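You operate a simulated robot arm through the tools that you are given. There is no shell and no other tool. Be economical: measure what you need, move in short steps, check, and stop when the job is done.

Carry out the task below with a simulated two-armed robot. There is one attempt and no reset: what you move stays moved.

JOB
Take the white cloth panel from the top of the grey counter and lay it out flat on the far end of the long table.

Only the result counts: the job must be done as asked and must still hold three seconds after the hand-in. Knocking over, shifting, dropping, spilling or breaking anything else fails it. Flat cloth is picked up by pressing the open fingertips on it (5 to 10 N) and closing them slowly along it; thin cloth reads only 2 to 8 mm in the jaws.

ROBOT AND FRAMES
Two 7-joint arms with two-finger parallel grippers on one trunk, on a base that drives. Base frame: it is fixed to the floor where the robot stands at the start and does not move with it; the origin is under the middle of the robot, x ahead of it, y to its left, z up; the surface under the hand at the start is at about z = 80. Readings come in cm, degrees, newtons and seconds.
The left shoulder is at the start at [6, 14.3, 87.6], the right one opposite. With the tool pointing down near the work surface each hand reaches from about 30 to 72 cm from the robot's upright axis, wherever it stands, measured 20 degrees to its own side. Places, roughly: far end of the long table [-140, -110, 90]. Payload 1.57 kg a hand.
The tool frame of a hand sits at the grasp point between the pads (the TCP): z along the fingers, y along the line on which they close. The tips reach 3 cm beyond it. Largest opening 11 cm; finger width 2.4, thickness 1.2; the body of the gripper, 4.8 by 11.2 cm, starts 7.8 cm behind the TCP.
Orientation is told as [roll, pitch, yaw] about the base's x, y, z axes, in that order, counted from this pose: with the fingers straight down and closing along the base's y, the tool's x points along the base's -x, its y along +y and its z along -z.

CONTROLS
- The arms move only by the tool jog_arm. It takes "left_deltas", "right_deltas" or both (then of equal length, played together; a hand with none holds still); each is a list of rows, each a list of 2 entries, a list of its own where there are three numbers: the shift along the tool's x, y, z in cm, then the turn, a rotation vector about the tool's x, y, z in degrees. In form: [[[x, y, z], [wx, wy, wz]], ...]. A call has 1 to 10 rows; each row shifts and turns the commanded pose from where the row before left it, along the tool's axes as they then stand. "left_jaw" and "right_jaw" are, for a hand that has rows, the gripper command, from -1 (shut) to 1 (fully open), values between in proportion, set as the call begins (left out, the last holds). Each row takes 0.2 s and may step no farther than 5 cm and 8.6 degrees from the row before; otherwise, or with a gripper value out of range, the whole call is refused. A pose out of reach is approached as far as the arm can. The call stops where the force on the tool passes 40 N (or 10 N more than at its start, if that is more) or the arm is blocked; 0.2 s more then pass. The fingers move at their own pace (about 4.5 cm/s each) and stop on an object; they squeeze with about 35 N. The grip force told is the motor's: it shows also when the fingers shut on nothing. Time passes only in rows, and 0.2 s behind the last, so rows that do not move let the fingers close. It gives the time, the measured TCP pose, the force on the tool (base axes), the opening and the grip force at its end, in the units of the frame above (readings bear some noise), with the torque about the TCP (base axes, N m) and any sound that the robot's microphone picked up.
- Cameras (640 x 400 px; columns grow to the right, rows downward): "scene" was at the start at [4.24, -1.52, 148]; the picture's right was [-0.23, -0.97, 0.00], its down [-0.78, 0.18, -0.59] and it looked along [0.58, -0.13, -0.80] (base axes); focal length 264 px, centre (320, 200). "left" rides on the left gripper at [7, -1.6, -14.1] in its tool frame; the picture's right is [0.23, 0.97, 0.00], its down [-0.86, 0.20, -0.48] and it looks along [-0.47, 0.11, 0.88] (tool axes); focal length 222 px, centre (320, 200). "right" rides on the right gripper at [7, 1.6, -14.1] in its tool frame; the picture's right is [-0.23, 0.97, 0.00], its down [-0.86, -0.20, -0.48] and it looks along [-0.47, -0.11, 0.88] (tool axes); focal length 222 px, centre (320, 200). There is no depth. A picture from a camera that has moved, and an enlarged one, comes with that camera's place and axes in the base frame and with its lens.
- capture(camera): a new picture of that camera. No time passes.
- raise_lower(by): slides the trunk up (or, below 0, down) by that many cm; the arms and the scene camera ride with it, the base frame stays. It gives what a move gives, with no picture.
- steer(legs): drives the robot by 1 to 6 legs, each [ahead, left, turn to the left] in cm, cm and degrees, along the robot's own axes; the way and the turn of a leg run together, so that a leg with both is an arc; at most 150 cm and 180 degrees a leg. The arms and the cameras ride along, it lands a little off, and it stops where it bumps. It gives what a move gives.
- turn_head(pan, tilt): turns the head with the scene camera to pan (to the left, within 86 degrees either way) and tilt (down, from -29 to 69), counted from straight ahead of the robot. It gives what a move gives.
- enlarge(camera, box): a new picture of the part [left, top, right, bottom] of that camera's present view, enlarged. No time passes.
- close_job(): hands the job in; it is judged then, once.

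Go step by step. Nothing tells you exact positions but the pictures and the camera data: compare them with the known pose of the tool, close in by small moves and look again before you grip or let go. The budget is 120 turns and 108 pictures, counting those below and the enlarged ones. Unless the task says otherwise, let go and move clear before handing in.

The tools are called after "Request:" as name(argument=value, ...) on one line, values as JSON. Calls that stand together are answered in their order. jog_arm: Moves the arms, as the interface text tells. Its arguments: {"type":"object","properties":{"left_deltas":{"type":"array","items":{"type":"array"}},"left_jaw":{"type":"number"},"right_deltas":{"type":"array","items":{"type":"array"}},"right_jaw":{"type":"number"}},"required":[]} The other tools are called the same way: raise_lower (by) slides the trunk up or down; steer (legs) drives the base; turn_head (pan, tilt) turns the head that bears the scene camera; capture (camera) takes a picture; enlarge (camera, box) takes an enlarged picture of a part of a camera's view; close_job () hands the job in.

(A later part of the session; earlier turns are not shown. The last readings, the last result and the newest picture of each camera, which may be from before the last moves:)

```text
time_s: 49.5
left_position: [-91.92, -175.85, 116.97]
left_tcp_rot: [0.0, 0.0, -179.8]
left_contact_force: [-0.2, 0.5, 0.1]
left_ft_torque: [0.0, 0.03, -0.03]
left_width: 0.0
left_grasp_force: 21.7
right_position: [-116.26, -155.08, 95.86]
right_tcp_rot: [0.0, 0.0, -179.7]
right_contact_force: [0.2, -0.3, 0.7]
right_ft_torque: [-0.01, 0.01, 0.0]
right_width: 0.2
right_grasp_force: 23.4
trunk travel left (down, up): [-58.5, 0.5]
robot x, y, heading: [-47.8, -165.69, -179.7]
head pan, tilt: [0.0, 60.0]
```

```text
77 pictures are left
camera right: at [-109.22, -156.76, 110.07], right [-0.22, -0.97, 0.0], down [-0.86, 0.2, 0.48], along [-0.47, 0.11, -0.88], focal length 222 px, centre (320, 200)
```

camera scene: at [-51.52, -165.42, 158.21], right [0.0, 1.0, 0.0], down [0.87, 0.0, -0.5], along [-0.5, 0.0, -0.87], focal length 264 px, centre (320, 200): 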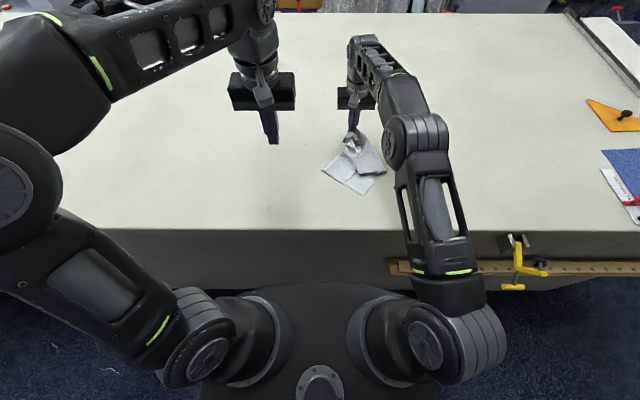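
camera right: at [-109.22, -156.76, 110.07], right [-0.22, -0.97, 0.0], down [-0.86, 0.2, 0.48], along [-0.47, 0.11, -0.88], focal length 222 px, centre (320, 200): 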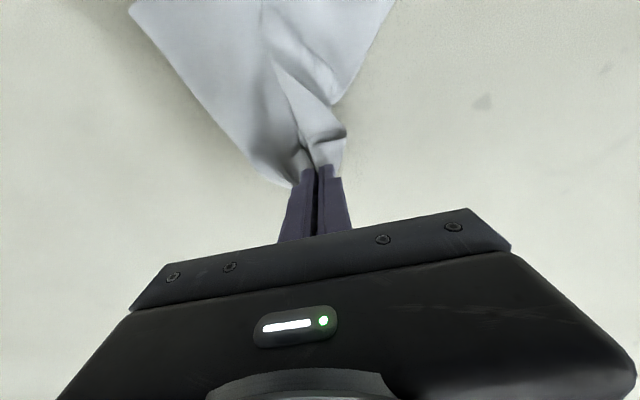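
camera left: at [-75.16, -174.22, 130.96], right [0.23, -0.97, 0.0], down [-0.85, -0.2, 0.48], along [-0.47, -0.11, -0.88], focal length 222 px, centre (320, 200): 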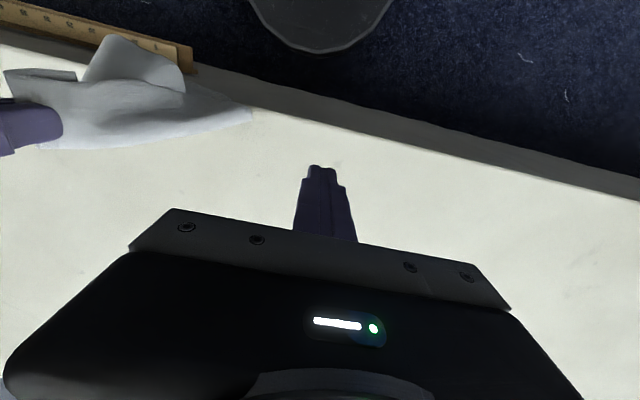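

Let me see the cloth from close up.

Request:
jog_arm(right_deltas=[[[-1.5, 0, 1], [0, 0, 0]], [[-1.5, 0, 1], [0, 0, 0]], [[0, 0, 0], [0, 0, 0]]])

Request:
enlarge(camera="scene", box=[280, 90, 440, 190])

Request:
capture(camera="left")

```text
time_s: 50.3
left_position: [-91.83, -175.86, 116.8]
left_tcp_rot: [0.0, -0.1, -179.8]
left_contact_force: [-0.4, 0.4, 0.3]
left_ft_torque: [-0.02, -0.03, -0.05]
left_width: 0.0
left_grasp_force: 21.4
right_position: [-116.87, -155.08, 95.46]
right_tcp_rot: [0.0, 0.0, -179.9]
right_contact_force: [0.1, 0.6, -0.1]
right_ft_torque: [0.01, 0.04, 0.0]
right_width: 0.17
right_grasp_force: 24.0
right hand out of reach, approached as far as the arm can: row 1, 2
trunk travel left (down, up): [-58.5, 0.5]
robot x, y, heading: [-47.48, -165.57, -179.8]
head pan, tilt: [0.0, 60.0]
```

```text
4.00 times, centred on (360, 140) of scene
camera zoom: at [-51.53, -165.41, 158.2], right [0.0, 1.0, 0.0], down [0.87, 0.0, -0.5], along [-0.5, 0.0, -0.87], focal length 1054 px, centre (160, 440)
```

zoom: 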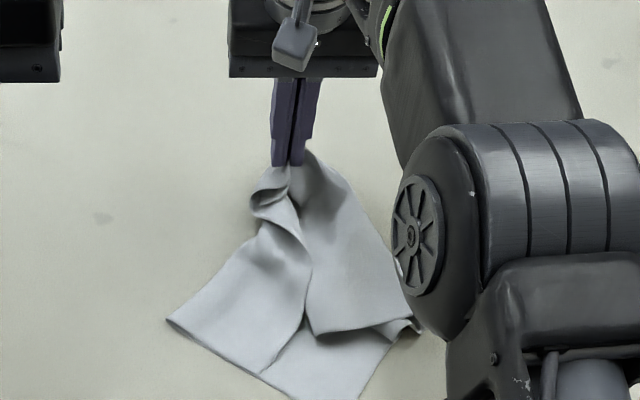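

```text
75 pictures are left
camera left: at [-84.87, -174.3, 130.96], right [0.23, -0.97, 0.0], down [-0.85, -0.2, 0.48], along [-0.47, -0.11, -0.88], focal length 222 px, centre (320, 200)
```

left: 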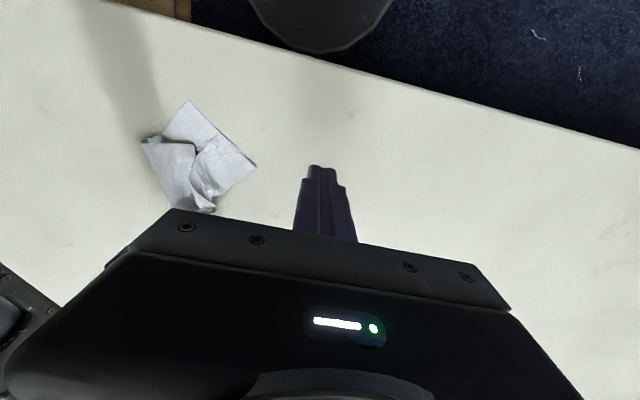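

The cloth is on the table but too far along (y ≈ -155). I lift it a little with the right hand, shift the robot 35 cm right (clear of the clamp), and lay it again there for regrasping.

Request:
jog_arm(right_deltas=[[[2, 0, -2.5], [0, 0, 0]], [[2, 0, -2.5], [0, 0, 0]], [[2, 0, -2.5], [0, 0, 0]], [[2, 0, -2.5], [0, 0, 0]], [[2, 0, -2.5], [0, 0, 0]], [[2, 0, -2.5], [0, 0, 0]], [[2, 0, -2], [0, 0, 0]]])

Request:
steer(legs=[[0, -35, 0]])

Request:
jog_arm(left_deltas=[[[0, 0, 0], [0, 0, 0]], [[0, 0, 0], [0, 0, 0]], [[0, 0, 0], [0, 0, 0]], [[0, 0, 0], [0, 0, 0]], [[0, 0, 0], [0, 0, 0]], [[0, 0, 0], [0, 0, 0]], [[0, 0, 0], [0, 0, 0]], [[0, 0, 0], [0, 0, 0]]], right_deltas=[[[-1, 0, 2.5], [0, 0, 0]], [[-1, 0, 2.5], [0, 0, 0]], [[-2, 0, 2.5], [0, 0, 0]], [[-2, 0, 2.5], [0, 0, 0]], [[-2, 0, 2.5], [0, 0, 0]], [[-3, 0, 2.5], [0, 0, 0]], [[-2.5, 0, 2.5], [0, 0, 0]], [[0, 0, 0.5], [0, 0, 0]]], left_jaw=-0.3)

Request:
capture(camera="left")

Request:
capture(camera="scene")

```text
time_s: 51.9
left_position: [-91.76, -175.8, 116.82]
left_tcp_rot: [0.0, 0.0, -179.6]
left_contact_force: [-0.4, 0.7, -0.9]
left_ft_torque: [0.01, 0.03, 0.0]
left_width: 0.0
left_grasp_force: 21.2
right_position: [-102.79, -155.04, 112.26]
right_tcp_rot: [0.0, -0.1, -179.7]
right_contact_force: [0.5, -0.3, 0.9]
right_ft_torque: [-0.02, 0.01, -0.02]
right_width: 0.19
right_grasp_force: 23.0
trunk travel left (down, up): [-58.5, 0.5]
robot x, y, heading: [-48.1, -165.71, -179.7]
head pan, tilt: [0.0, 60.0]
```

```text
time_s: 54.1
left_position: [-91.87, -141.23, 116.85]
left_tcp_rot: [0.0, 0.0, -179.9]
left_contact_force: [0.8, 0.2, 0.4]
left_ft_torque: [-0.06, 0.02, -0.01]
left_width: 0.0
left_grasp_force: 21.4
right_position: [-103.06, -120.72, 112.13]
right_tcp_rot: [0.0, 0.0, -179.9]
right_contact_force: [-0.3, -0.2, -0.3]
right_ft_torque: [-0.03, 0.01, 0.02]
right_width: 0.2
right_grasp_force: 23.8
trunk travel left (down, up): [-58.5, 0.5]
robot x, y, heading: [-48.01, -131.06, -179.9]
head pan, tilt: [0.0, 60.0]
```

```text
time_s: 55.9
left_position: [-91.9, -141.32, 116.88]
left_tcp_rot: [0.1, -0.2, -179.7]
left_contact_force: [-0.2, 0.3, 0.3]
left_ft_torque: [-0.01, -0.03, 0.01]
left_width: 3.84
left_grasp_force: 0.1
right_position: [-116.52, -120.73, 94.1]
right_tcp_rot: [0.0, 0.0, -179.8]
right_contact_force: [1.0, -0.6, 0.2]
right_ft_torque: [0.01, 0.01, 0.06]
right_width: 0.2
right_grasp_force: 23.5
trunk travel left (down, up): [-58.5, 0.5]
robot x, y, heading: [-47.93, -131.29, -179.8]
head pan, tilt: [0.0, 60.0]
```

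```text
74 pictures are left
camera left: at [-84.94, -139.82, 130.99], right [0.23, -0.97, 0.0], down [-0.85, -0.2, 0.48], along [-0.47, -0.11, -0.88], focal length 222 px, centre (320, 200)
```

left: 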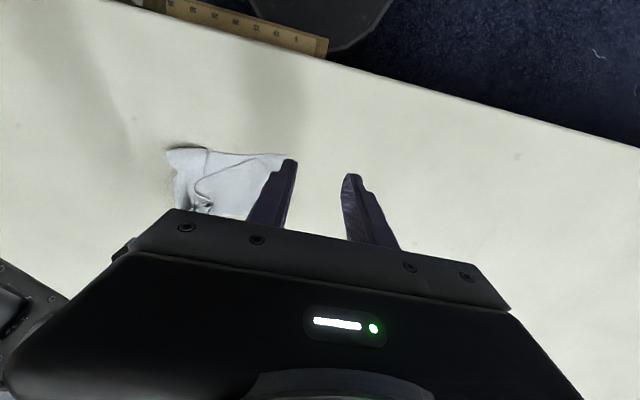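

```text
73 pictures are left
camera scene: at [-51.59, -130.94, 158.21], right [0.0, 1.0, 0.0], down [0.87, 0.0, -0.5], along [-0.5, 0.0, -0.87], focal length 264 px, centre (320, 200)
```

scene: 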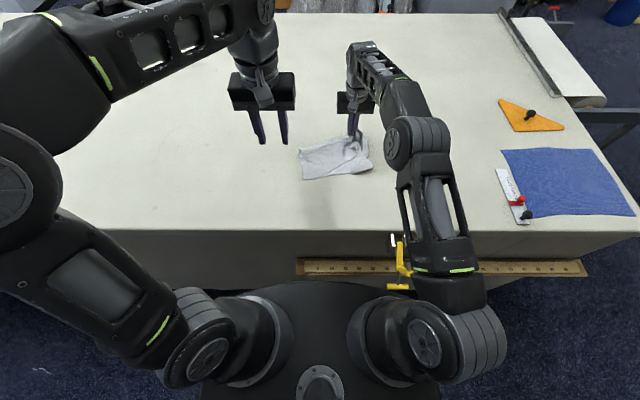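

Request:
enlarge(camera="scene", box=[280, 110, 408, 190])

Request:
enlarge(camera="left", box=[130, 120, 330, 245])

Request:
capture(camera="right")

```text
5.00 times, centred on (344, 150) of scene
camera zoom: at [-51.59, -130.94, 158.21], right [0.0, 1.0, 0.0], down [0.87, 0.0, -0.5], along [-0.5, 0.0, -0.87], focal length 1317 px, centre (200, 450)
```

zoom: 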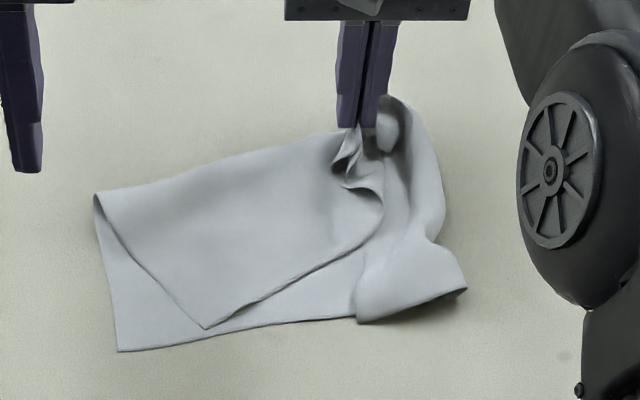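

```text
3.20 times, centred on (230, 182) of left
camera zoom: at [-84.94, -139.82, 130.99], right [0.23, -0.97, 0.0], down [-0.85, -0.2, 0.48], along [-0.47, -0.11, -0.88], focal length 711 px, centre (608, 256)
```

zoom: 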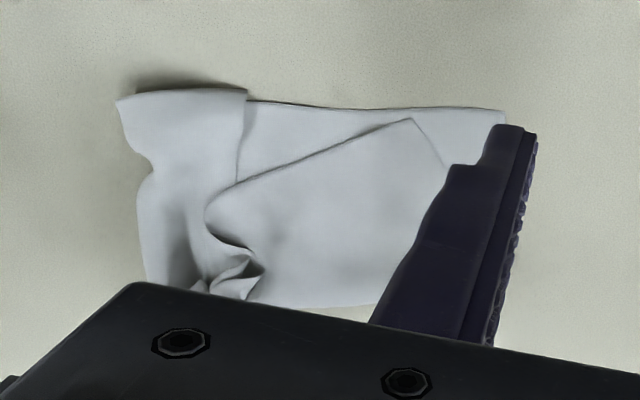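

```text
70 pictures are left
camera right: at [-109.5, -122.28, 108.35], right [-0.22, -0.97, 0.0], down [-0.86, 0.2, 0.48], along [-0.47, 0.11, -0.88], focal length 222 px, centre (320, 200)
```

right: 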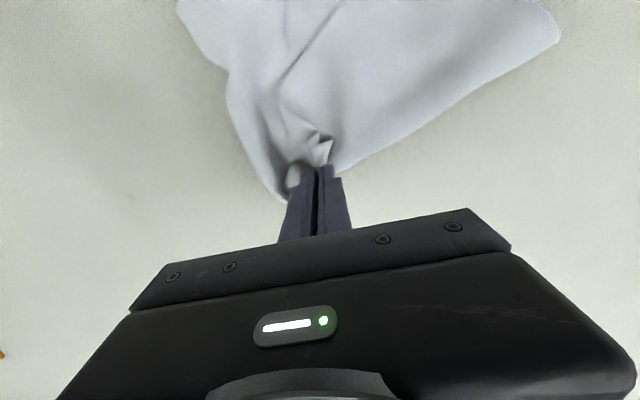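

The top flap's free corner T lies at about [-99.6, -130.6], joined by an edge to the held corner. I bring the left hand above it.

Request:
jog_arm(left_deltas=[[[-1, -2, 2], [0, 0, 0]], [[-2, -2, 2], [0, 0, 0]], [[-2, -2, 2.5], [0, 0, 0]], [[-2, -2, 2.5], [0, 0, 0]], [[-2, -2, 2.5], [0, 0, 0]], [[-1.3, -0.7, 2.5], [0, 0, 0]], [[0, 0, 2.5], [0, 0, 0]], [[0, 0, 2.5], [0, 0, 0]]], left_jaw=-0.42)

Request:
capture(camera="left")

Request:
enlarge(camera="scene", box=[240, 90, 432, 210])

```text
time_s: 57.7
left_position: [-102.61, -130.84, 97.75]
left_tcp_rot: [0.0, -0.1, -179.7]
left_contact_force: [-0.5, 1.1, -0.3]
left_ft_torque: [-0.02, -0.03, 0.01]
left_width: 3.19
left_grasp_force: 0.1
right_position: [-116.53, -120.65, 94.17]
right_tcp_rot: [0.0, 0.0, -179.7]
right_contact_force: [0.5, 0.3, -0.5]
right_ft_torque: [0.01, -0.02, 0.04]
right_width: 0.2
right_grasp_force: 23.7
trunk travel left (down, up): [-58.5, 0.5]
robot x, y, heading: [-48.04, -131.3, -179.9]
head pan, tilt: [0.0, 60.0]
```

```text
69 pictures are left
camera left: at [-95.45, -129.22, 111.85], right [0.23, -0.97, 0.0], down [-0.85, -0.2, 0.48], along [-0.47, -0.11, -0.88], focal length 222 px, centre (320, 200)
```

left: 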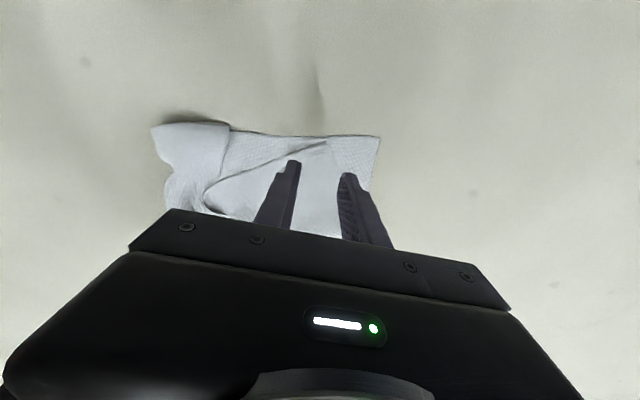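

```text
3.33 times, centred on (336, 150) of scene
camera zoom: at [-51.69, -130.93, 158.21], right [0.0, 1.0, 0.0], down [0.87, 0.0, -0.5], along [-0.5, 0.0, -0.87], focal length 878 px, centre (267, 367)
```

zoom: 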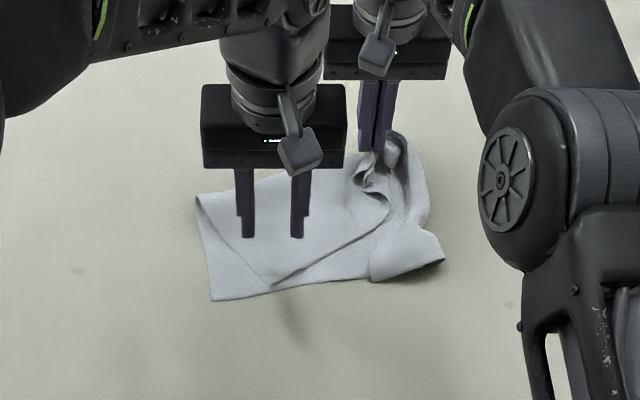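

I move 1.3 cm deeper onto the flap and lower gently to contact.

Request:
jog_arm(left_deltas=[[[-1.3, 0, 0], [0, 0, 0]], [[0, 0, 2], [0, 0, 0]], [[0, 0, 1.5], [0, 0, 0]], [[0, 0, 0.5], [0, 0, 0]], [[0, 0, 0], [0, 0, 0]]], left_jaw=-0.52)

```text
time_s: 58.9
left_position: [-103.71, -130.79, 93.86]
left_tcp_rot: [0.0, -0.1, -179.8]
left_contact_force: [-0.7, -0.8, -0.2]
left_ft_torque: [0.01, -0.02, 0.0]
left_width: 2.65
left_grasp_force: 0.0
right_position: [-116.57, -120.7, 94.14]
right_tcp_rot: [0.0, 0.0, -179.8]
right_contact_force: [0.3, 0.5, -0.5]
right_ft_torque: [-0.02, 0.01, 0.03]
right_width: 0.21
right_grasp_force: 23.9
trunk travel left (down, up): [-58.5, 0.5]
robot x, y, heading: [-48.28, -130.95, -179.9]
head pan, tilt: [0.0, 60.0]
```

Request:
jog_arm(left_deltas=[[[0, 0, 0.4], [0, 0, 0]], [[0, 0, 0.2], [0, 0, 0]], [[0, 0, 0], [0, 0, 0]]])

```text
time_s: 59.7
left_position: [-103.63, -130.65, 93.3]
left_tcp_rot: [0.1, 0.0, -179.8]
left_contact_force: [-0.5, -0.1, 0.8]
left_ft_torque: [0.01, -0.05, -0.02]
left_width: 2.62
left_grasp_force: 0.0
right_position: [-116.38, -120.69, 94.21]
right_tcp_rot: [0.0, -0.1, -179.8]
right_contact_force: [-0.4, -0.2, 1.3]
right_ft_torque: [0.02, -0.02, -0.02]
right_width: 0.22
right_grasp_force: 22.7
trunk travel left (down, up): [-58.5, 0.5]
robot x, y, heading: [-48.02, -131.61, -179.9]
head pan, tilt: [0.0, 60.0]
```

Request:
jog_arm(left_deltas=[[[0, 0, 0.15], [0, 0, 0]], [[0, 0, 0], [0, 0, 0]]])

```text
time_s: 60.3
left_position: [-103.7, -130.68, 93.2]
left_tcp_rot: [-0.1, 0.0, -179.8]
left_contact_force: [0.7, 0.0, 0.8]
left_ft_torque: [0.01, -0.05, -0.02]
left_width: 2.66
left_grasp_force: 0.0
right_position: [-116.48, -120.74, 94.15]
right_tcp_rot: [0.0, 0.0, -179.8]
right_contact_force: [0.1, -0.9, 0.8]
right_ft_torque: [0.01, -0.04, 0.03]
right_width: 0.18
right_grasp_force: 24.0
trunk travel left (down, up): [-58.5, 0.5]
robot x, y, heading: [-48.11, -130.9, -179.7]
head pan, tilt: [0.0, 60.0]
```

Request:
jog_arm(left_deltas=[[[0, 0, 0.15], [0, 0, 0]], [[0, 0, 0], [0, 0, 0]]])

Request:
enlarge(camera="left", box=[130, 60, 450, 260])

```text
time_s: 60.9
left_position: [-103.6, -130.74, 93.0]
left_tcp_rot: [0.0, 0.0, -179.8]
left_contact_force: [-0.2, -0.4, -1.0]
left_ft_torque: [0.01, -0.01, -0.01]
left_width: 2.65
left_grasp_force: 0.1
right_position: [-116.41, -120.72, 94.23]
right_tcp_rot: [0.0, 0.1, -179.8]
right_contact_force: [0.3, -0.4, 0.4]
right_ft_torque: [0.0, -0.01, 0.01]
right_width: 0.19
right_grasp_force: 23.7
trunk travel left (down, up): [-58.5, 0.5]
robot x, y, heading: [-48.02, -131.1, -180.0]
head pan, tilt: [0.0, 60.0]
```

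```text
2.00 times, centred on (290, 160) of left
camera zoom: at [-96.58, -129.23, 107.09], right [0.23, -0.97, 0.0], down [-0.85, -0.2, 0.48], along [-0.47, -0.11, -0.88], focal length 444 px, centre (380, 280)
```

zoom: 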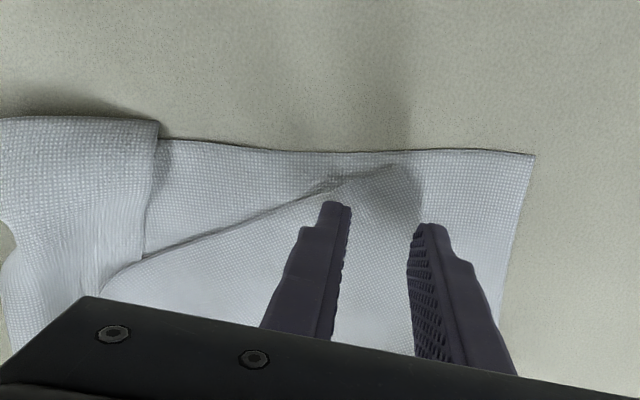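

Request:
jog_arm(left_deltas=[[[0, 0, 0.15], [0, 0, 0]], [[0, 0, 0], [0, 0, 0]], [[0, 0, 0.1], [0, 0, 0]], [[0, 0, 0], [0, 0, 0]]])

```text
time_s: 61.9
left_position: [-103.72, -130.85, 92.68]
left_tcp_rot: [0.0, 0.1, -179.8]
left_contact_force: [-0.1, 0.1, 0.0]
left_ft_torque: [0.0, 0.0, -0.02]
left_width: 2.63
left_grasp_force: 0.1
right_position: [-116.52, -120.7, 94.23]
right_tcp_rot: [0.0, 0.0, -179.8]
right_contact_force: [-0.3, 0.0, -0.5]
right_ft_torque: [-0.02, -0.01, -0.03]
right_width: 0.2
right_grasp_force: 23.1
trunk travel left (down, up): [-58.5, 0.5]
robot x, y, heading: [-47.91, -131.41, -179.9]
head pan, tilt: [0.0, 60.0]
```

Request:
jog_arm(left_deltas=[[[0, 0, 0.15], [0, 0, 0]], [[0, 0, 0], [0, 0, 0]], [[0, 0, 0.1], [0, 0, 0]], [[0, 0, 0], [0, 0, 0]]])

Request:
jog_arm(left_deltas=[[[0, 0, 0.15], [0, 0, 0]], [[0, 0, 0], [0, 0, 0]]])

Request:
jog_arm(left_deltas=[[[0, 0, 0.1], [0, 0, 0]], [[0, 0, 0], [0, 0, 0]]])

```text
time_s: 62.9
left_position: [-103.7, -130.73, 92.48]
left_tcp_rot: [-0.1, 0.1, -179.8]
left_contact_force: [0.9, -0.4, 0.7]
left_ft_torque: [0.0, 0.01, 0.03]
left_width: 2.66
left_grasp_force: 0.0
right_position: [-116.52, -120.69, 94.23]
right_tcp_rot: [0.0, -0.1, -179.9]
right_contact_force: [1.0, -0.2, -0.2]
right_ft_torque: [0.01, -0.02, 0.03]
right_width: 0.19
right_grasp_force: 23.7
trunk travel left (down, up): [-58.5, 0.5]
robot x, y, heading: [-48.28, -131.18, -179.8]
head pan, tilt: [0.0, 60.0]
```

```text
time_s: 63.5
left_position: [-103.63, -130.7, 92.32]
left_tcp_rot: [-0.1, 0.0, -179.7]
left_contact_force: [-0.1, 0.9, -0.1]
left_ft_torque: [-0.01, -0.03, -0.03]
left_width: 2.62
left_grasp_force: 0.1
right_position: [-116.5, -120.59, 94.22]
right_tcp_rot: [0.0, 0.1, -179.9]
right_contact_force: [0.3, 0.5, -0.3]
right_ft_torque: [-0.02, 0.0, 0.01]
right_width: 0.22
right_grasp_force: 23.4
trunk travel left (down, up): [-58.5, 0.5]
robot x, y, heading: [-47.6, -131.23, -180.0]
head pan, tilt: [0.0, 60.0]
```

```text
time_s: 64.1
left_position: [-103.6, -130.82, 92.18]
left_tcp_rot: [0.0, 0.0, -179.9]
left_contact_force: [0.8, -0.8, -0.3]
left_ft_torque: [0.01, 0.0, -0.03]
left_width: 2.65
left_grasp_force: 0.1
right_position: [-116.47, -120.62, 94.18]
right_tcp_rot: [0.0, 0.0, -179.9]
right_contact_force: [0.0, 0.0, 0.1]
right_ft_torque: [-0.02, -0.04, 0.02]
right_width: 0.22
right_grasp_force: 23.9
trunk travel left (down, up): [-58.5, 0.5]
robot x, y, heading: [-47.83, -130.92, -179.5]
head pan, tilt: [0.0, 60.0]
```

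Request:
enlarge(camera="left", box=[210, 80, 450, 230])

Request:
jog_arm(left_deltas=[[[0, 0, 0.2], [0, 0, 0]], [[0, 0, 0], [0, 0, 0]]])

Request:
jog_arm(left_deltas=[[[0, 0, 0.2], [0, 0, 0]], [[0, 0, 0], [0, 0, 0]]])

```text
2.67 times, centred on (330, 155) of left
camera zoom: at [-96.63, -129.17, 106.37], right [0.23, -0.97, 0.0], down [-0.85, -0.2, 0.48], along [-0.47, -0.11, -0.88], focal length 592 px, centre (293, 320)
```

zoom: 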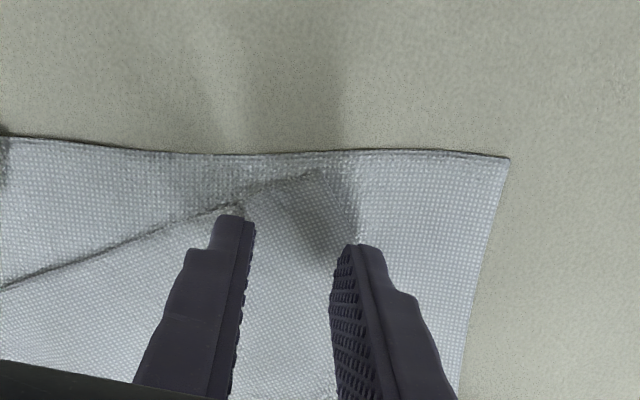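

```text
time_s: 64.7
left_position: [-103.55, -130.65, 92.16]
left_tcp_rot: [-0.1, 0.0, -179.9]
left_contact_force: [0.2, 0.1, 1.0]
left_ft_torque: [0.01, 0.0, 0.01]
left_width: 2.67
left_grasp_force: 0.1
right_position: [-116.43, -120.74, 94.14]
right_tcp_rot: [0.1, 0.0, -179.7]
right_contact_force: [0.0, -0.9, 0.3]
right_ft_torque: [0.02, -0.01, 0.02]
right_width: 0.16
right_grasp_force: 23.6
trunk travel left (down, up): [-58.5, 0.5]
robot x, y, heading: [-47.29, -131.02, -179.9]
head pan, tilt: [0.0, 60.0]
```

```text
time_s: 65.3
left_position: [-103.67, -130.55, 91.93]
left_tcp_rot: [0.0, 0.0, -179.8]
left_contact_force: [-1.1, 0.6, 0.1]
left_ft_torque: [0.01, -0.02, -0.02]
left_width: 2.67
left_grasp_force: 0.2
right_position: [-116.52, -120.72, 94.16]
right_tcp_rot: [0.1, 0.0, -179.8]
right_contact_force: [-0.2, 0.3, 0.0]
right_ft_torque: [-0.01, -0.04, 0.02]
right_width: 0.21
right_grasp_force: 23.4
trunk travel left (down, up): [-58.5, 0.5]
robot x, y, heading: [-48.07, -131.22, -179.6]
head pan, tilt: [0.0, 60.0]
```

Request:
jog_arm(left_deltas=[[[0, 0, 0.2], [0, 0, 0]], [[0, 0, 0.1], [0, 0, 0]], [[0, 0, 0], [0, 0, 0]]])

Request:
jog_arm(left_deltas=[[[0, 0, 0.2], [0, 0, 0]], [[0, 0, 0], [0, 0, 0]]])

Request:
enlarge(camera="left", box=[210, 80, 450, 230])

```text
time_s: 66.1
left_position: [-103.68, -130.7, 91.63]
left_tcp_rot: [-0.1, 0.0, -179.8]
left_contact_force: [0.8, -0.4, 0.4]
left_ft_torque: [0.0, 0.0, 0.03]
left_width: 2.62
left_grasp_force: 0.1
right_position: [-116.45, -120.6, 94.07]
right_tcp_rot: [0.0, 0.1, -179.8]
right_contact_force: [0.1, -0.2, -0.3]
right_ft_torque: [-0.03, -0.06, -0.03]
right_width: 0.17
right_grasp_force: 23.7
trunk travel left (down, up): [-58.5, 0.5]
robot x, y, heading: [-48.25, -131.1, -179.9]
head pan, tilt: [0.0, 60.0]
```

```text
time_s: 66.7
left_position: [-103.74, -130.73, 91.44]
left_tcp_rot: [0.0, 0.0, -179.7]
left_contact_force: [-0.2, 0.0, -0.3]
left_ft_torque: [0.04, 0.02, -0.01]
left_width: 2.64
left_grasp_force: 0.0
right_position: [-116.52, -120.64, 94.28]
right_tcp_rot: [-0.1, 0.0, -179.8]
right_contact_force: [-0.6, -0.7, 0.4]
right_ft_torque: [0.03, -0.04, 0.01]
right_width: 0.24
right_grasp_force: 23.8
trunk travel left (down, up): [-58.5, 0.5]
robot x, y, heading: [-47.95, -130.84, -179.7]
head pan, tilt: [0.0, 60.0]
```

```text
2.67 times, centred on (330, 155) of left
camera zoom: at [-96.65, -129.15, 105.48], right [0.23, -0.97, 0.0], down [-0.85, -0.2, 0.48], along [-0.47, -0.11, -0.88], focal length 592 px, centre (293, 320)
```

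zoom: 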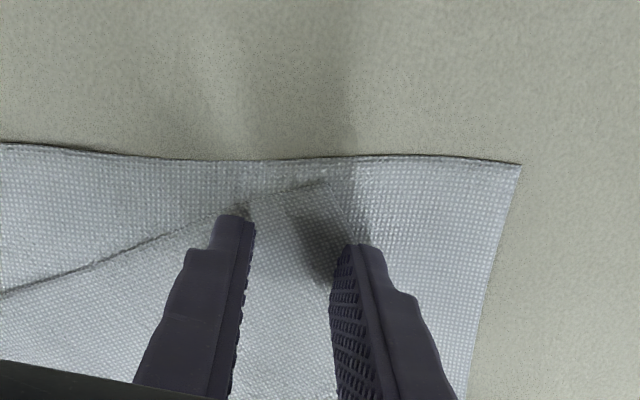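

Request:
jog_arm(left_deltas=[[[-0.7, -0.5, 0], [0, 0, 0]], [[0, 0, 0.2], [0, 0, 0]], [[0, 0, 0], [0, 0, 0]]])

Request:
jog_arm(left_deltas=[[[0, 0, 0.2], [0, 0, 0]], [[0, 0, 0], [0, 0, 0]]])

Request:
jog_arm(left_deltas=[[[0, 0, 0.2], [0, 0, 0]], [[0, 0, 0], [0, 0, 0]]])

```text
time_s: 67.5
left_position: [-104.38, -130.05, 91.25]
left_tcp_rot: [-0.1, -0.1, -179.8]
left_contact_force: [-0.3, -1.4, 5.6]
left_ft_torque: [-0.02, -0.02, -0.03]
left_width: 2.66
left_grasp_force: 0.0
right_position: [-116.47, -120.74, 94.22]
right_tcp_rot: [0.0, -0.1, -179.8]
right_contact_force: [0.6, 0.3, -0.5]
right_ft_torque: [-0.01, -0.01, 0.02]
right_width: 0.19
right_grasp_force: 23.5
trunk travel left (down, up): [-58.5, 0.5]
robot x, y, heading: [-48.21, -130.69, -179.7]
head pan, tilt: [0.0, 60.0]
```

```text
time_s: 68.1
left_position: [-104.48, -130.13, 91.13]
left_tcp_rot: [-0.1, -0.2, -179.8]
left_contact_force: [1.3, -2.5, 19.9]
left_ft_torque: [-0.04, -0.18, -0.01]
left_width: 2.63
left_grasp_force: 0.2
right_position: [-116.4, -120.68, 94.17]
right_tcp_rot: [0.1, -0.1, -179.8]
right_contact_force: [-0.4, -0.4, -0.3]
right_ft_torque: [0.02, 0.02, -0.01]
right_width: 0.17
right_grasp_force: 23.7
trunk travel left (down, up): [-58.5, 0.5]
robot x, y, heading: [-48.25, -131.46, -179.6]
head pan, tilt: [0.0, 60.0]
```

```text
time_s: 68.7
left_position: [-104.4, -129.96, 91.19]
left_tcp_rot: [-0.2, -0.5, -179.8]
left_contact_force: [5.3, -3.0, 15.5]
left_ft_torque: [-0.13, -0.25, 0.01]
left_width: 2.65
left_grasp_force: 0.1
right_position: [-116.48, -120.66, 94.24]
right_tcp_rot: [-0.1, -0.1, -179.7]
right_contact_force: [0.3, 0.4, -0.3]
right_ft_torque: [-0.01, 0.02, 0.05]
right_width: 0.22
right_grasp_force: 24.3
trunk travel left (down, up): [-58.5, 0.5]
robot x, y, heading: [-48.17, -131.17, -179.9]
head pan, tilt: [0.0, 60.0]
stopped in row 2 (left hand): the force on the tool passed its limit at 41 N (the readings are from after the stop); the commanded pose is now the measured one
```

The table top is at z ≈ 88.2 (contact with TCP at 91.25). I back off to a light touch and close slowly to gather the top layer only.

Request:
jog_arm(left_deltas=[[[0, 0, -0.1], [0, 0, 0]], [[0, 0, 0], [0, 0, 0]]])

Request:
jog_arm(left_deltas=[[[0, 0, 0], [0, 0, 0]], [[0, 0, 0], [0, 0, 0]]], left_jaw=-0.65)

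Request:
enlarge(camera="left", box=[210, 80, 450, 230])

```text
time_s: 69.3
left_position: [-104.54, -130.05, 91.3]
left_tcp_rot: [-0.2, -0.5, -179.8]
left_contact_force: [2.2, -3.5, 15.3]
left_ft_torque: [-0.09, -0.2, -0.04]
left_width: 2.64
left_grasp_force: 0.3
right_position: [-116.35, -120.79, 94.31]
right_tcp_rot: [0.0, -0.2, -179.7]
right_contact_force: [-0.6, 0.4, -0.1]
right_ft_torque: [-0.01, 0.0, 0.01]
right_width: 0.23
right_grasp_force: 23.3
trunk travel left (down, up): [-58.5, 0.5]
robot x, y, heading: [-48.05, -131.32, -179.7]
head pan, tilt: [0.0, 60.0]
```

```text
time_s: 69.9
left_position: [-104.46, -129.98, 91.17]
left_tcp_rot: [-0.2, -0.4, -179.7]
left_contact_force: [-0.4, -1.2, 16.3]
left_ft_torque: [-0.08, -0.17, -0.03]
left_width: 2.04
left_grasp_force: 0.7
right_position: [-116.46, -120.71, 94.19]
right_tcp_rot: [0.0, -0.2, -179.8]
right_contact_force: [-0.3, -0.6, 0.2]
right_ft_torque: [0.01, 0.01, 0.05]
right_width: 0.19
right_grasp_force: 24.0
trunk travel left (down, up): [-58.5, 0.5]
robot x, y, heading: [-48.09, -130.84, -179.6]
head pan, tilt: [0.0, 60.0]
```

```text
2.67 times, centred on (330, 155) of left
camera zoom: at [-97.36, -128.51, 105.22], right [0.23, -0.97, -0.01], down [-0.85, -0.2, 0.49], along [-0.47, -0.11, -0.87], focal length 592 px, centre (293, 320)
```

zoom: 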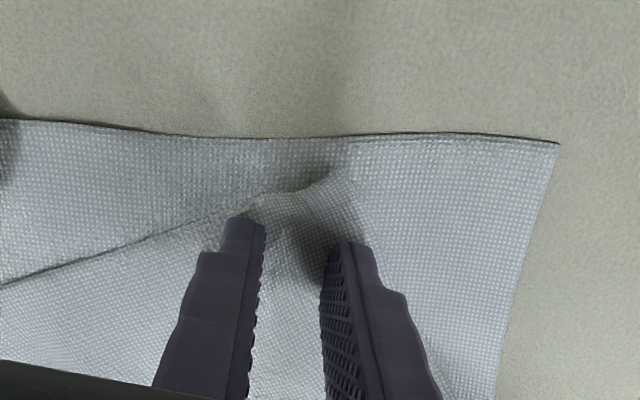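

Request:
jog_arm(left_deltas=[[[0, 0, -0.12], [0, 0, 0]], [[0, 0, 0], [0, 0, 0]]], left_jaw=-0.78)

Request:
jog_arm(left_deltas=[[[0, 0, -0.05], [0, 0, 0]], [[0, 0, 0], [0, 0, 0]]], left_jaw=-0.88)

Request:
enlarge(camera="left", box=[210, 80, 450, 230])

```text
time_s: 70.5
left_position: [-104.48, -130.03, 91.19]
left_tcp_rot: [-0.1, -0.4, -179.9]
left_contact_force: [-0.1, 2.1, 5.5]
left_ft_torque: [0.03, -0.08, 0.03]
left_width: 1.29
left_grasp_force: 0.4
right_position: [-116.38, -120.63, 94.23]
right_tcp_rot: [-0.1, -0.2, -179.8]
right_contact_force: [1.0, -0.1, -0.4]
right_ft_torque: [0.0, 0.02, 0.02]
right_width: 0.21
right_grasp_force: 23.8
trunk travel left (down, up): [-58.5, 0.5]
robot x, y, heading: [-48.18, -131.1, -179.8]
head pan, tilt: [0.0, 60.0]
```

```text
time_s: 71.1
left_position: [-104.6, -130.07, 91.23]
left_tcp_rot: [-0.1, -0.4, -179.9]
left_contact_force: [-0.6, -0.1, 1.8]
left_ft_torque: [-0.03, -0.02, 0.02]
left_width: 0.7
left_grasp_force: 0.6
right_position: [-116.45, -120.62, 94.21]
right_tcp_rot: [0.1, 0.0, -179.8]
right_contact_force: [0.1, 0.3, 0.5]
right_ft_torque: [0.01, 0.0, 0.03]
right_width: 0.18
right_grasp_force: 23.6
trunk travel left (down, up): [-58.5, 0.5]
robot x, y, heading: [-48.0, -131.08, -179.5]
head pan, tilt: [0.0, 60.0]
```

```text
2.67 times, centred on (330, 155) of left
camera zoom: at [-97.5, -128.6, 105.29], right [0.23, -0.97, 0.0], down [-0.85, -0.2, 0.48], along [-0.47, -0.11, -0.88], focal length 592 px, centre (293, 320)
```

zoom: 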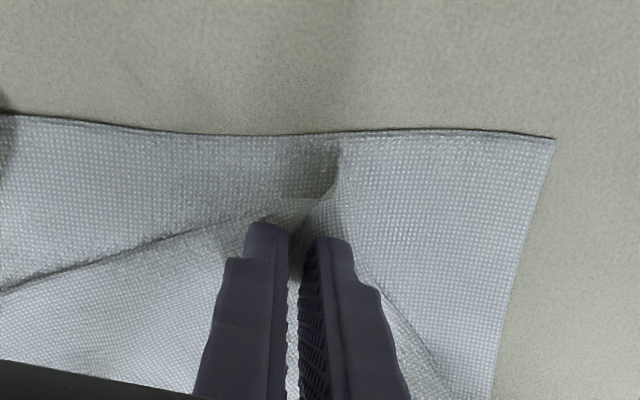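

The top flap buckles into the jaws and the under layer stays put. I close fully and lift slightly to check.

Request:
jog_arm(left_deltas=[[[0, 0, 0], [0, 0, 0]], [[0, 0, 0], [0, 0, 0]], [[0, 0, 0], [0, 0, 0]]], left_jaw=-1)

Request:
jog_arm(left_deltas=[[[0, 0, -1.5], [0, 0, 0]], [[0, 0, -1.5], [0, 0, 0]], [[0, 0, 0], [0, 0, 0]]])

Request:
capture(camera="left")

Request:
enlarge(camera="scene", box=[240, 90, 432, 210])

```text
time_s: 71.9
left_position: [-104.73, -130.02, 91.28]
left_tcp_rot: [-0.2, -0.3, -179.8]
left_contact_force: [0.2, 0.5, 1.4]
left_ft_torque: [0.0, -0.03, 0.02]
left_width: 0.16
left_grasp_force: 23.6
right_position: [-116.53, -120.61, 94.06]
right_tcp_rot: [0.0, -0.1, -179.8]
right_contact_force: [1.1, -0.3, -0.3]
right_ft_torque: [0.01, 0.0, 0.05]
right_width: 0.19
right_grasp_force: 23.1
trunk travel left (down, up): [-58.5, 0.5]
robot x, y, heading: [-47.77, -131.49, -179.9]
head pan, tilt: [0.0, 60.0]
```

```text
time_s: 72.7
left_position: [-104.53, -130.11, 94.28]
left_tcp_rot: [-0.1, -0.4, -179.7]
left_contact_force: [-0.5, 0.3, -0.3]
left_ft_torque: [0.0, -0.01, 0.0]
left_width: 0.16
left_grasp_force: 23.3
right_position: [-116.54, -120.63, 94.17]
right_tcp_rot: [0.0, 0.0, -179.8]
right_contact_force: [-0.4, 0.4, 0.5]
right_ft_torque: [-0.03, 0.0, 0.03]
right_width: 0.2
right_grasp_force: 23.7
trunk travel left (down, up): [-58.5, 0.5]
robot x, y, heading: [-48.23, -130.88, -179.8]
head pan, tilt: [0.0, 60.0]
```

```text
62 pictures are left
camera left: at [-97.44, -128.62, 108.29], right [0.23, -0.97, 0.0], down [-0.85, -0.2, 0.48], along [-0.47, -0.11, -0.88], focal length 222 px, centre (320, 200)
```

left: 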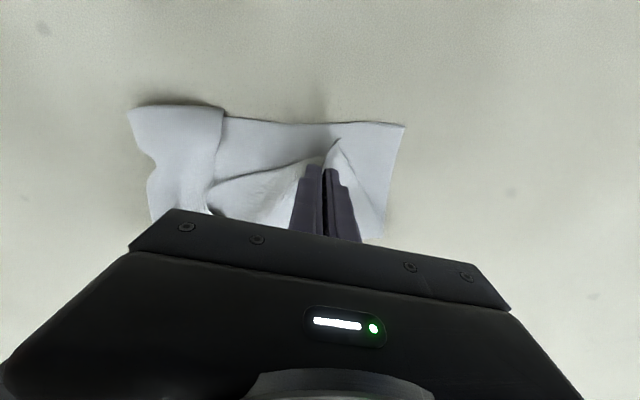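

```text
3.33 times, centred on (336, 150) of scene
camera zoom: at [-51.66, -130.94, 158.21], right [0.0, 1.0, 0.0], down [0.87, 0.0, -0.5], along [-0.5, 0.0, -0.87], focal length 878 px, centre (267, 367)
```

zoom: 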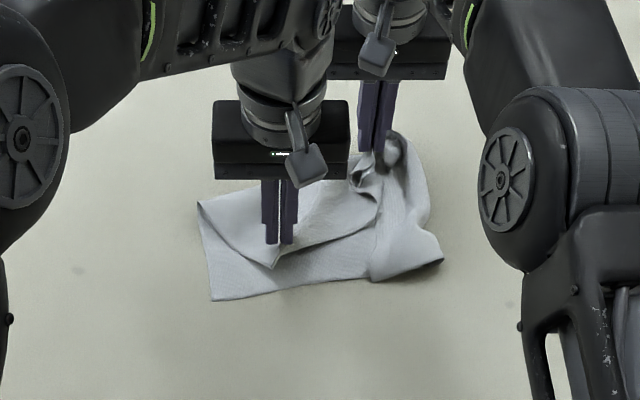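

T is held securely. I raise both hands and bring them level side by side, spreading the edge between them.

Request:
jog_arm(left_deltas=[[[0, 0.7, -2], [0, 0, 0]], [[0, 0.7, -2], [0, 0, 0]], [[0, 0.7, -2], [0, 0, 0]], [[0, 0.7, -2], [0, 0, 0]], [[0.1, 0.7, -2], [0, 0, 0]], [[0.1, 0.7, -2], [0, 0, 0]], [[0.1, 0.8, -2], [0, 0, 0]], [[0.2, 1, -2], [0, 0, 0]]], right_deltas=[[[1.5, -0.5, -2], [0, 0, 0]], [[1.5, -0.5, -2], [0, 0, 0]], [[1.5, -0.5, -2], [0, 0, 0]], [[1.5, -0.5, -2], [0, 0, 0]], [[1.6, -0.5, -2], [0, 0, 0]], [[1.6, -0.5, -2], [0, 0, 0]], [[1.6, -0.5, -2], [0, 0, 0]], [[1.6, -0.5, -2], [0, 0, 0]]])

Request:
capture(camera="scene")

Request:
capture(camera="left")

```text
time_s: 74.5
left_position: [-103.83, -136.28, 110.2]
left_tcp_rot: [-0.2, -0.5, -179.8]
left_contact_force: [-0.4, 0.1, -0.5]
left_ft_torque: [-0.01, 0.03, 0.03]
left_width: 0.12
left_grasp_force: 23.8
right_position: [-103.83, -116.84, 110.33]
right_tcp_rot: [0.0, -0.1, -179.7]
right_contact_force: [0.4, -0.5, 0.0]
right_ft_torque: [-0.01, -0.02, 0.04]
right_width: 0.2
right_grasp_force: 23.7
trunk travel left (down, up): [-58.5, 0.5]
robot x, y, heading: [-47.93, -131.32, -179.7]
head pan, tilt: [0.0, 60.0]
```

```text
60 pictures are left
camera scene: at [-51.53, -130.97, 158.21], right [0.0, 1.0, 0.0], down [0.87, 0.0, -0.5], along [-0.5, 0.0, -0.87], focal length 264 px, centre (320, 200)
```

scene: 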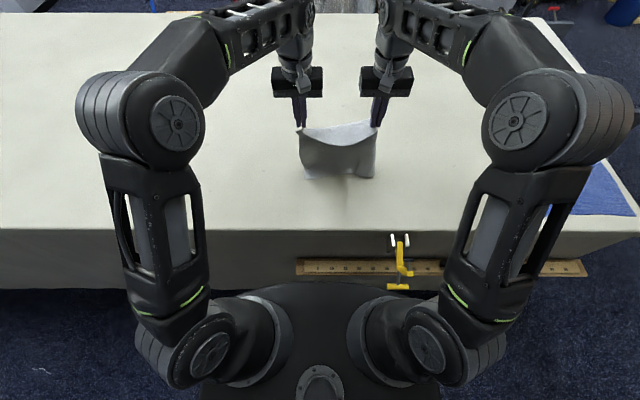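

```text
59 pictures are left
camera left: at [-96.68, -134.76, 124.32], right [0.23, -0.97, 0.0], down [-0.85, -0.2, 0.48], along [-0.47, -0.11, -0.87], focal length 222 px, centre (320, 200)
```

left: 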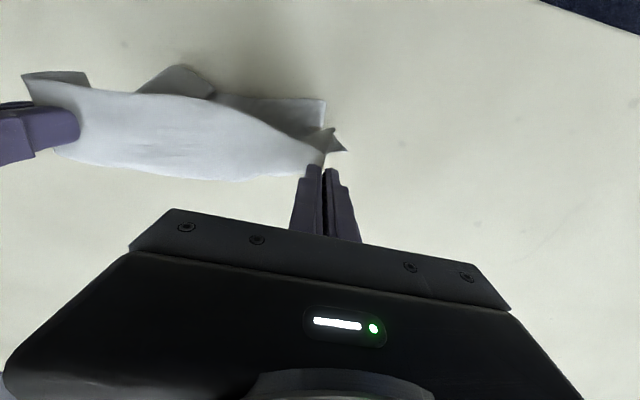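

The cloth now hangs properly as a sheet between the hands. I shift both hands toward +y and spread them slightly so the top edge is nearly straight.

Request:
jog_arm(left_deltas=[[[0, -1, -1], [0, 0, 0]], [[0, -1.5, -1], [0, 0, 0]], [[0, -1.5, 0], [0, 0, 0]], [[0, -1.5, 0], [0, 0, 0]], [[0, -1.5, 0], [0, 0, 0]]], right_deltas=[[[0, -1.5, -1], [0, 0, 0]], [[0, -1.8, -1], [0, 0, 0]], [[0, -1.8, 0], [0, 0, 0]], [[0, -1.7, 0], [0, 0, 0]], [[0, -1.7, 0], [0, 0, 0]]])

Request:
enlarge(camera="scene", box=[240, 60, 464, 200])

Request:
capture(camera="right")

```text
time_s: 75.7
left_position: [-103.7, -131.7, 112.18]
left_tcp_rot: [-0.5, -0.6, 180.0]
left_contact_force: [-0.8, 18.3, 0.6]
left_ft_torque: [0.57, 0.01, 0.14]
left_width: 0.17
left_grasp_force: 23.0
left hand out of reach, approached as far as the arm can: row 4, 5
right_position: [-104.15, -108.33, 112.3]
right_tcp_rot: [0.4, -0.2, -179.5]
right_contact_force: [-0.7, -16.9, -0.1]
right_ft_torque: [-0.56, 0.01, -0.12]
right_width: 0.22
right_grasp_force: 23.8
trunk travel left (down, up): [-58.5, 0.5]
robot x, y, heading: [-48.2, -131.0, -180.2]
head pan, tilt: [0.0, 60.0]
```

```text
2.86 times, centred on (352, 130) of scene
camera zoom: at [-51.64, -130.88, 158.21], right [0.0, 1.0, 0.0], down [0.87, 0.0, -0.5], along [-0.5, 0.0, -0.87], focal length 753 px, centre (229, 400)
```

zoom: 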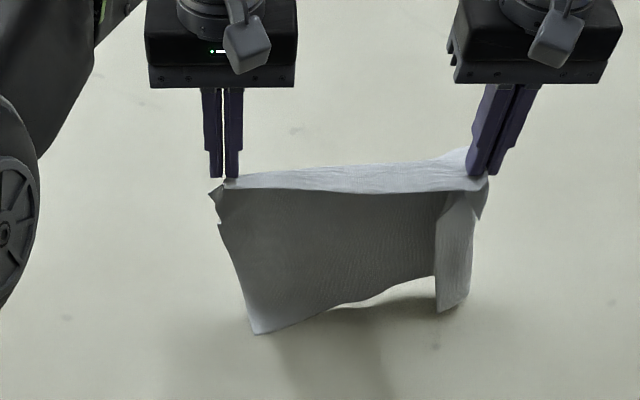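

```text
57 pictures are left
camera right: at [-97.13, -109.86, 126.45], right [-0.22, -0.98, 0.01], down [-0.86, 0.2, 0.48], along [-0.47, 0.1, -0.88], focal length 222 px, centre (320, 200)
```

right: 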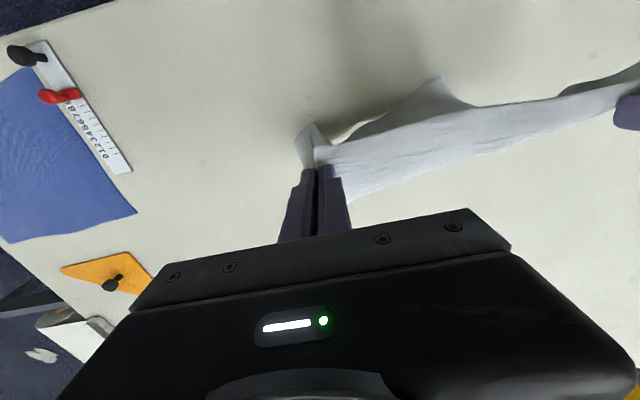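

The hands pull against each other at 18 N; I relax the right hand inward, and check the hang.

Request:
jog_arm(right_deltas=[[[0, 0.6, 0], [0, 0, 0]], [[0, 0.3, 0], [0, 0, 0]], [[0, 0, 0], [0, 0, 0]]])

Request:
capture(camera="scene")

Request:
enlarge(camera="right", box=[240, 40, 640, 240])

```text
time_s: 76.5
left_position: [-103.86, -132.14, 112.18]
left_tcp_rot: [-0.2, -0.6, -179.8]
left_contact_force: [0.9, 13.8, -0.3]
left_ft_torque: [0.45, 0.0, 0.08]
left_width: 0.18
left_grasp_force: 23.8
right_position: [-104.08, -108.96, 112.23]
right_tcp_rot: [0.1, 0.0, -179.7]
right_contact_force: [0.4, -13.8, 0.2]
right_ft_torque: [-0.42, -0.02, -0.1]
right_width: 0.2
right_grasp_force: 23.6
trunk travel left (down, up): [-58.5, 0.5]
robot x, y, heading: [-47.79, -131.11, -179.9]
head pan, tilt: [0.0, 60.0]
```

```text
56 pictures are left
camera scene: at [-51.64, -130.93, 158.21], right [0.0, 1.0, 0.0], down [0.87, 0.0, -0.5], along [-0.5, 0.0, -0.87], focal length 264 px, centre (320, 200)
```

scene: 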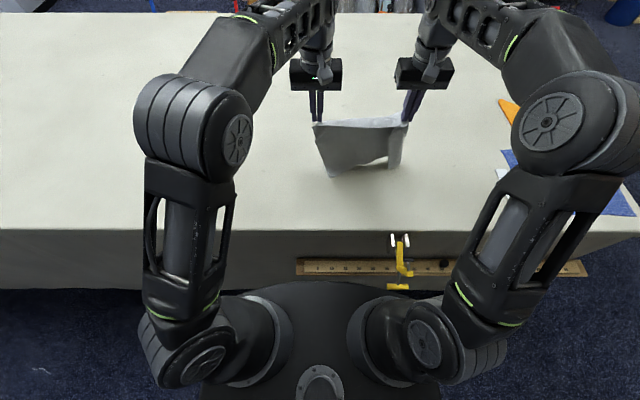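

```text
1.60 times, centred on (440, 140) of right
camera zoom: at [-97.13, -110.56, 126.4], right [-0.22, -0.97, 0.0], down [-0.86, 0.2, 0.48], along [-0.47, 0.11, -0.88], focal length 355 px, centre (128, 296)
```

zoom: 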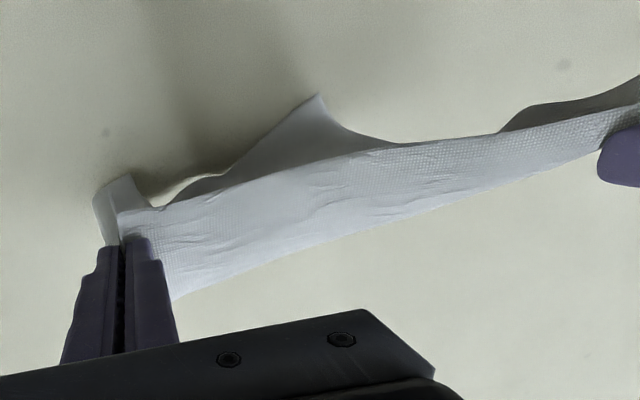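

The right-hand side hem (about 26 cm long) is held and the rest hangs down to the table on the robot's side. I now lay it outward: hands go down and away, tilting the tips outward for reach, while easing the tension.

Request:
jog_arm(left_deltas=[[[-2.1, 0, 2.0], [0, -3, 0]], [[-2, 0, 2.1], [0, -3, 0]], [[-1.9, 0, 2.2], [0, -3, 0]], [[-1.76, 0, 2.3], [0, -3, 0]], [[0, 0, 0], [0, 0, 0]]], right_deltas=[[[-2.1, 0.3, 2.0], [0, -3, 0]], [[-2, 0.3, 2.1], [0, -3, 0]], [[-1.9, 0.2, 2.2], [0, -3, 0]], [[-1.76, 0, 2.3], [0, -3, 0]], [[0, 0, 0], [0, 0, 0]]])

Request:
capture(camera="scene")

```text
time_s: 77.7
left_position: [-112.44, -132.07, 104.22]
left_tcp_rot: [-0.1, -12.4, -179.7]
left_contact_force: [0.0, 0.2, -0.6]
left_ft_torque: [-0.01, 0.03, 0.0]
left_width: 0.17
left_grasp_force: 23.2
right_position: [-112.32, -109.88, 104.07]
right_tcp_rot: [-0.1, -12.1, -179.8]
right_contact_force: [-0.5, -0.9, 1.0]
right_ft_torque: [-0.02, 0.04, 0.04]
right_width: 0.2
right_grasp_force: 23.6
trunk travel left (down, up): [-58.5, 0.5]
robot x, y, heading: [-48.32, -130.69, -179.5]
head pan, tilt: [0.0, 60.0]
```

```text
54 pictures are left
camera scene: at [-51.58, -130.95, 158.21], right [0.0, 1.0, 0.0], down [0.87, 0.0, -0.5], along [-0.5, 0.0, -0.87], focal length 264 px, centre (320, 200)
```

scene: 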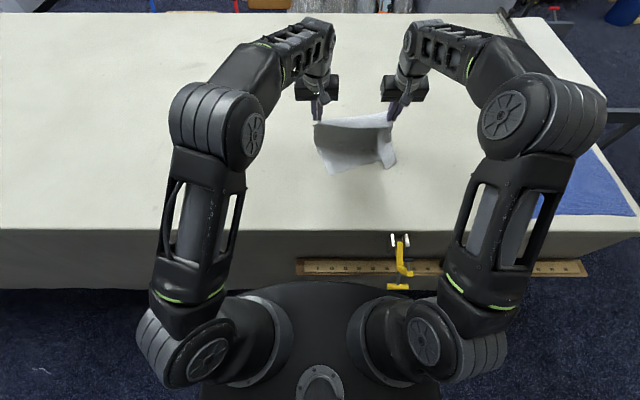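

Working well: the cloth is laying down toward the robot as the hands move out. I continue.

Request:
jog_arm(left_deltas=[[[-1.64, 0, 2.4], [0, -3, 0]], [[-1.5, 0, 2.47], [0, -3, 0]], [[-1.38, 0, 2.55], [0, -3, 0]], [[-1.24, 0, 2.62], [0, -3, 0]], [[0, 0, 0], [0, 0, 0]]], right_deltas=[[[-1.64, 0, 2.4], [0, -3, 0]], [[-1.5, 0, 2.47], [0, -3, 0]], [[-1.38, 0, 2.55], [0, -3, 0]], [[-1.24, 0, 2.62], [0, -3, 0]], [[0, 0, 0], [0, 0, 0]]])

Request:
enlarge(camera="scene", box=[240, 60, 464, 200])

Request:
capture(camera="right")

```text
time_s: 78.9
left_position: [-121.09, -132.19, 96.4]
left_tcp_rot: [-0.2, -24.4, -179.7]
left_contact_force: [-0.5, 0.9, -0.2]
left_ft_torque: [0.05, 0.04, 0.0]
left_width: 0.15
left_grasp_force: 23.5
right_position: [-120.58, -109.83, 96.07]
right_tcp_rot: [0.1, -24.1, -179.9]
right_contact_force: [1.2, 0.3, -0.4]
right_ft_torque: [0.01, -0.01, 0.04]
right_width: 0.21
right_grasp_force: 24.1
trunk travel left (down, up): [-58.5, 0.5]
robot x, y, heading: [-48.3, -130.87, -180.0]
head pan, tilt: [0.0, 60.0]
```

```text
2.86 times, centred on (352, 130) of scene
camera zoom: at [-51.57, -130.94, 158.21], right [0.0, 1.0, 0.0], down [0.87, 0.0, -0.5], along [-0.5, 0.0, -0.87], focal length 753 px, centre (229, 400)
```

zoom: 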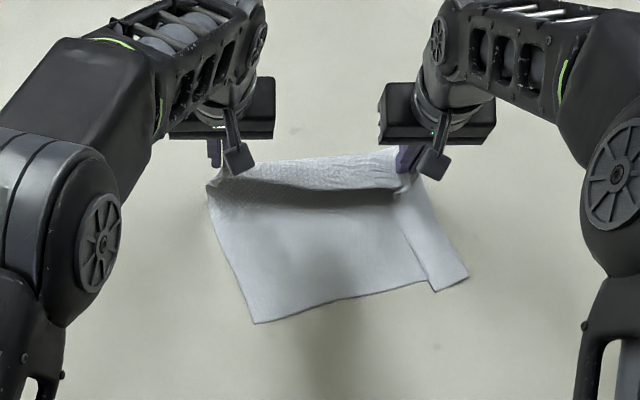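

```text
52 pictures are left
camera right: at [-108.58, -111.45, 106.1], right [-0.2, -0.97, 0.09], down [-0.59, 0.2, 0.79], along [-0.78, 0.11, -0.61], focal length 222 px, centre (320, 200)
```

right: 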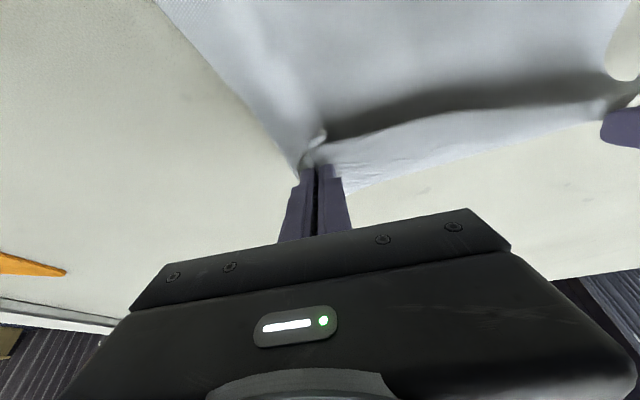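

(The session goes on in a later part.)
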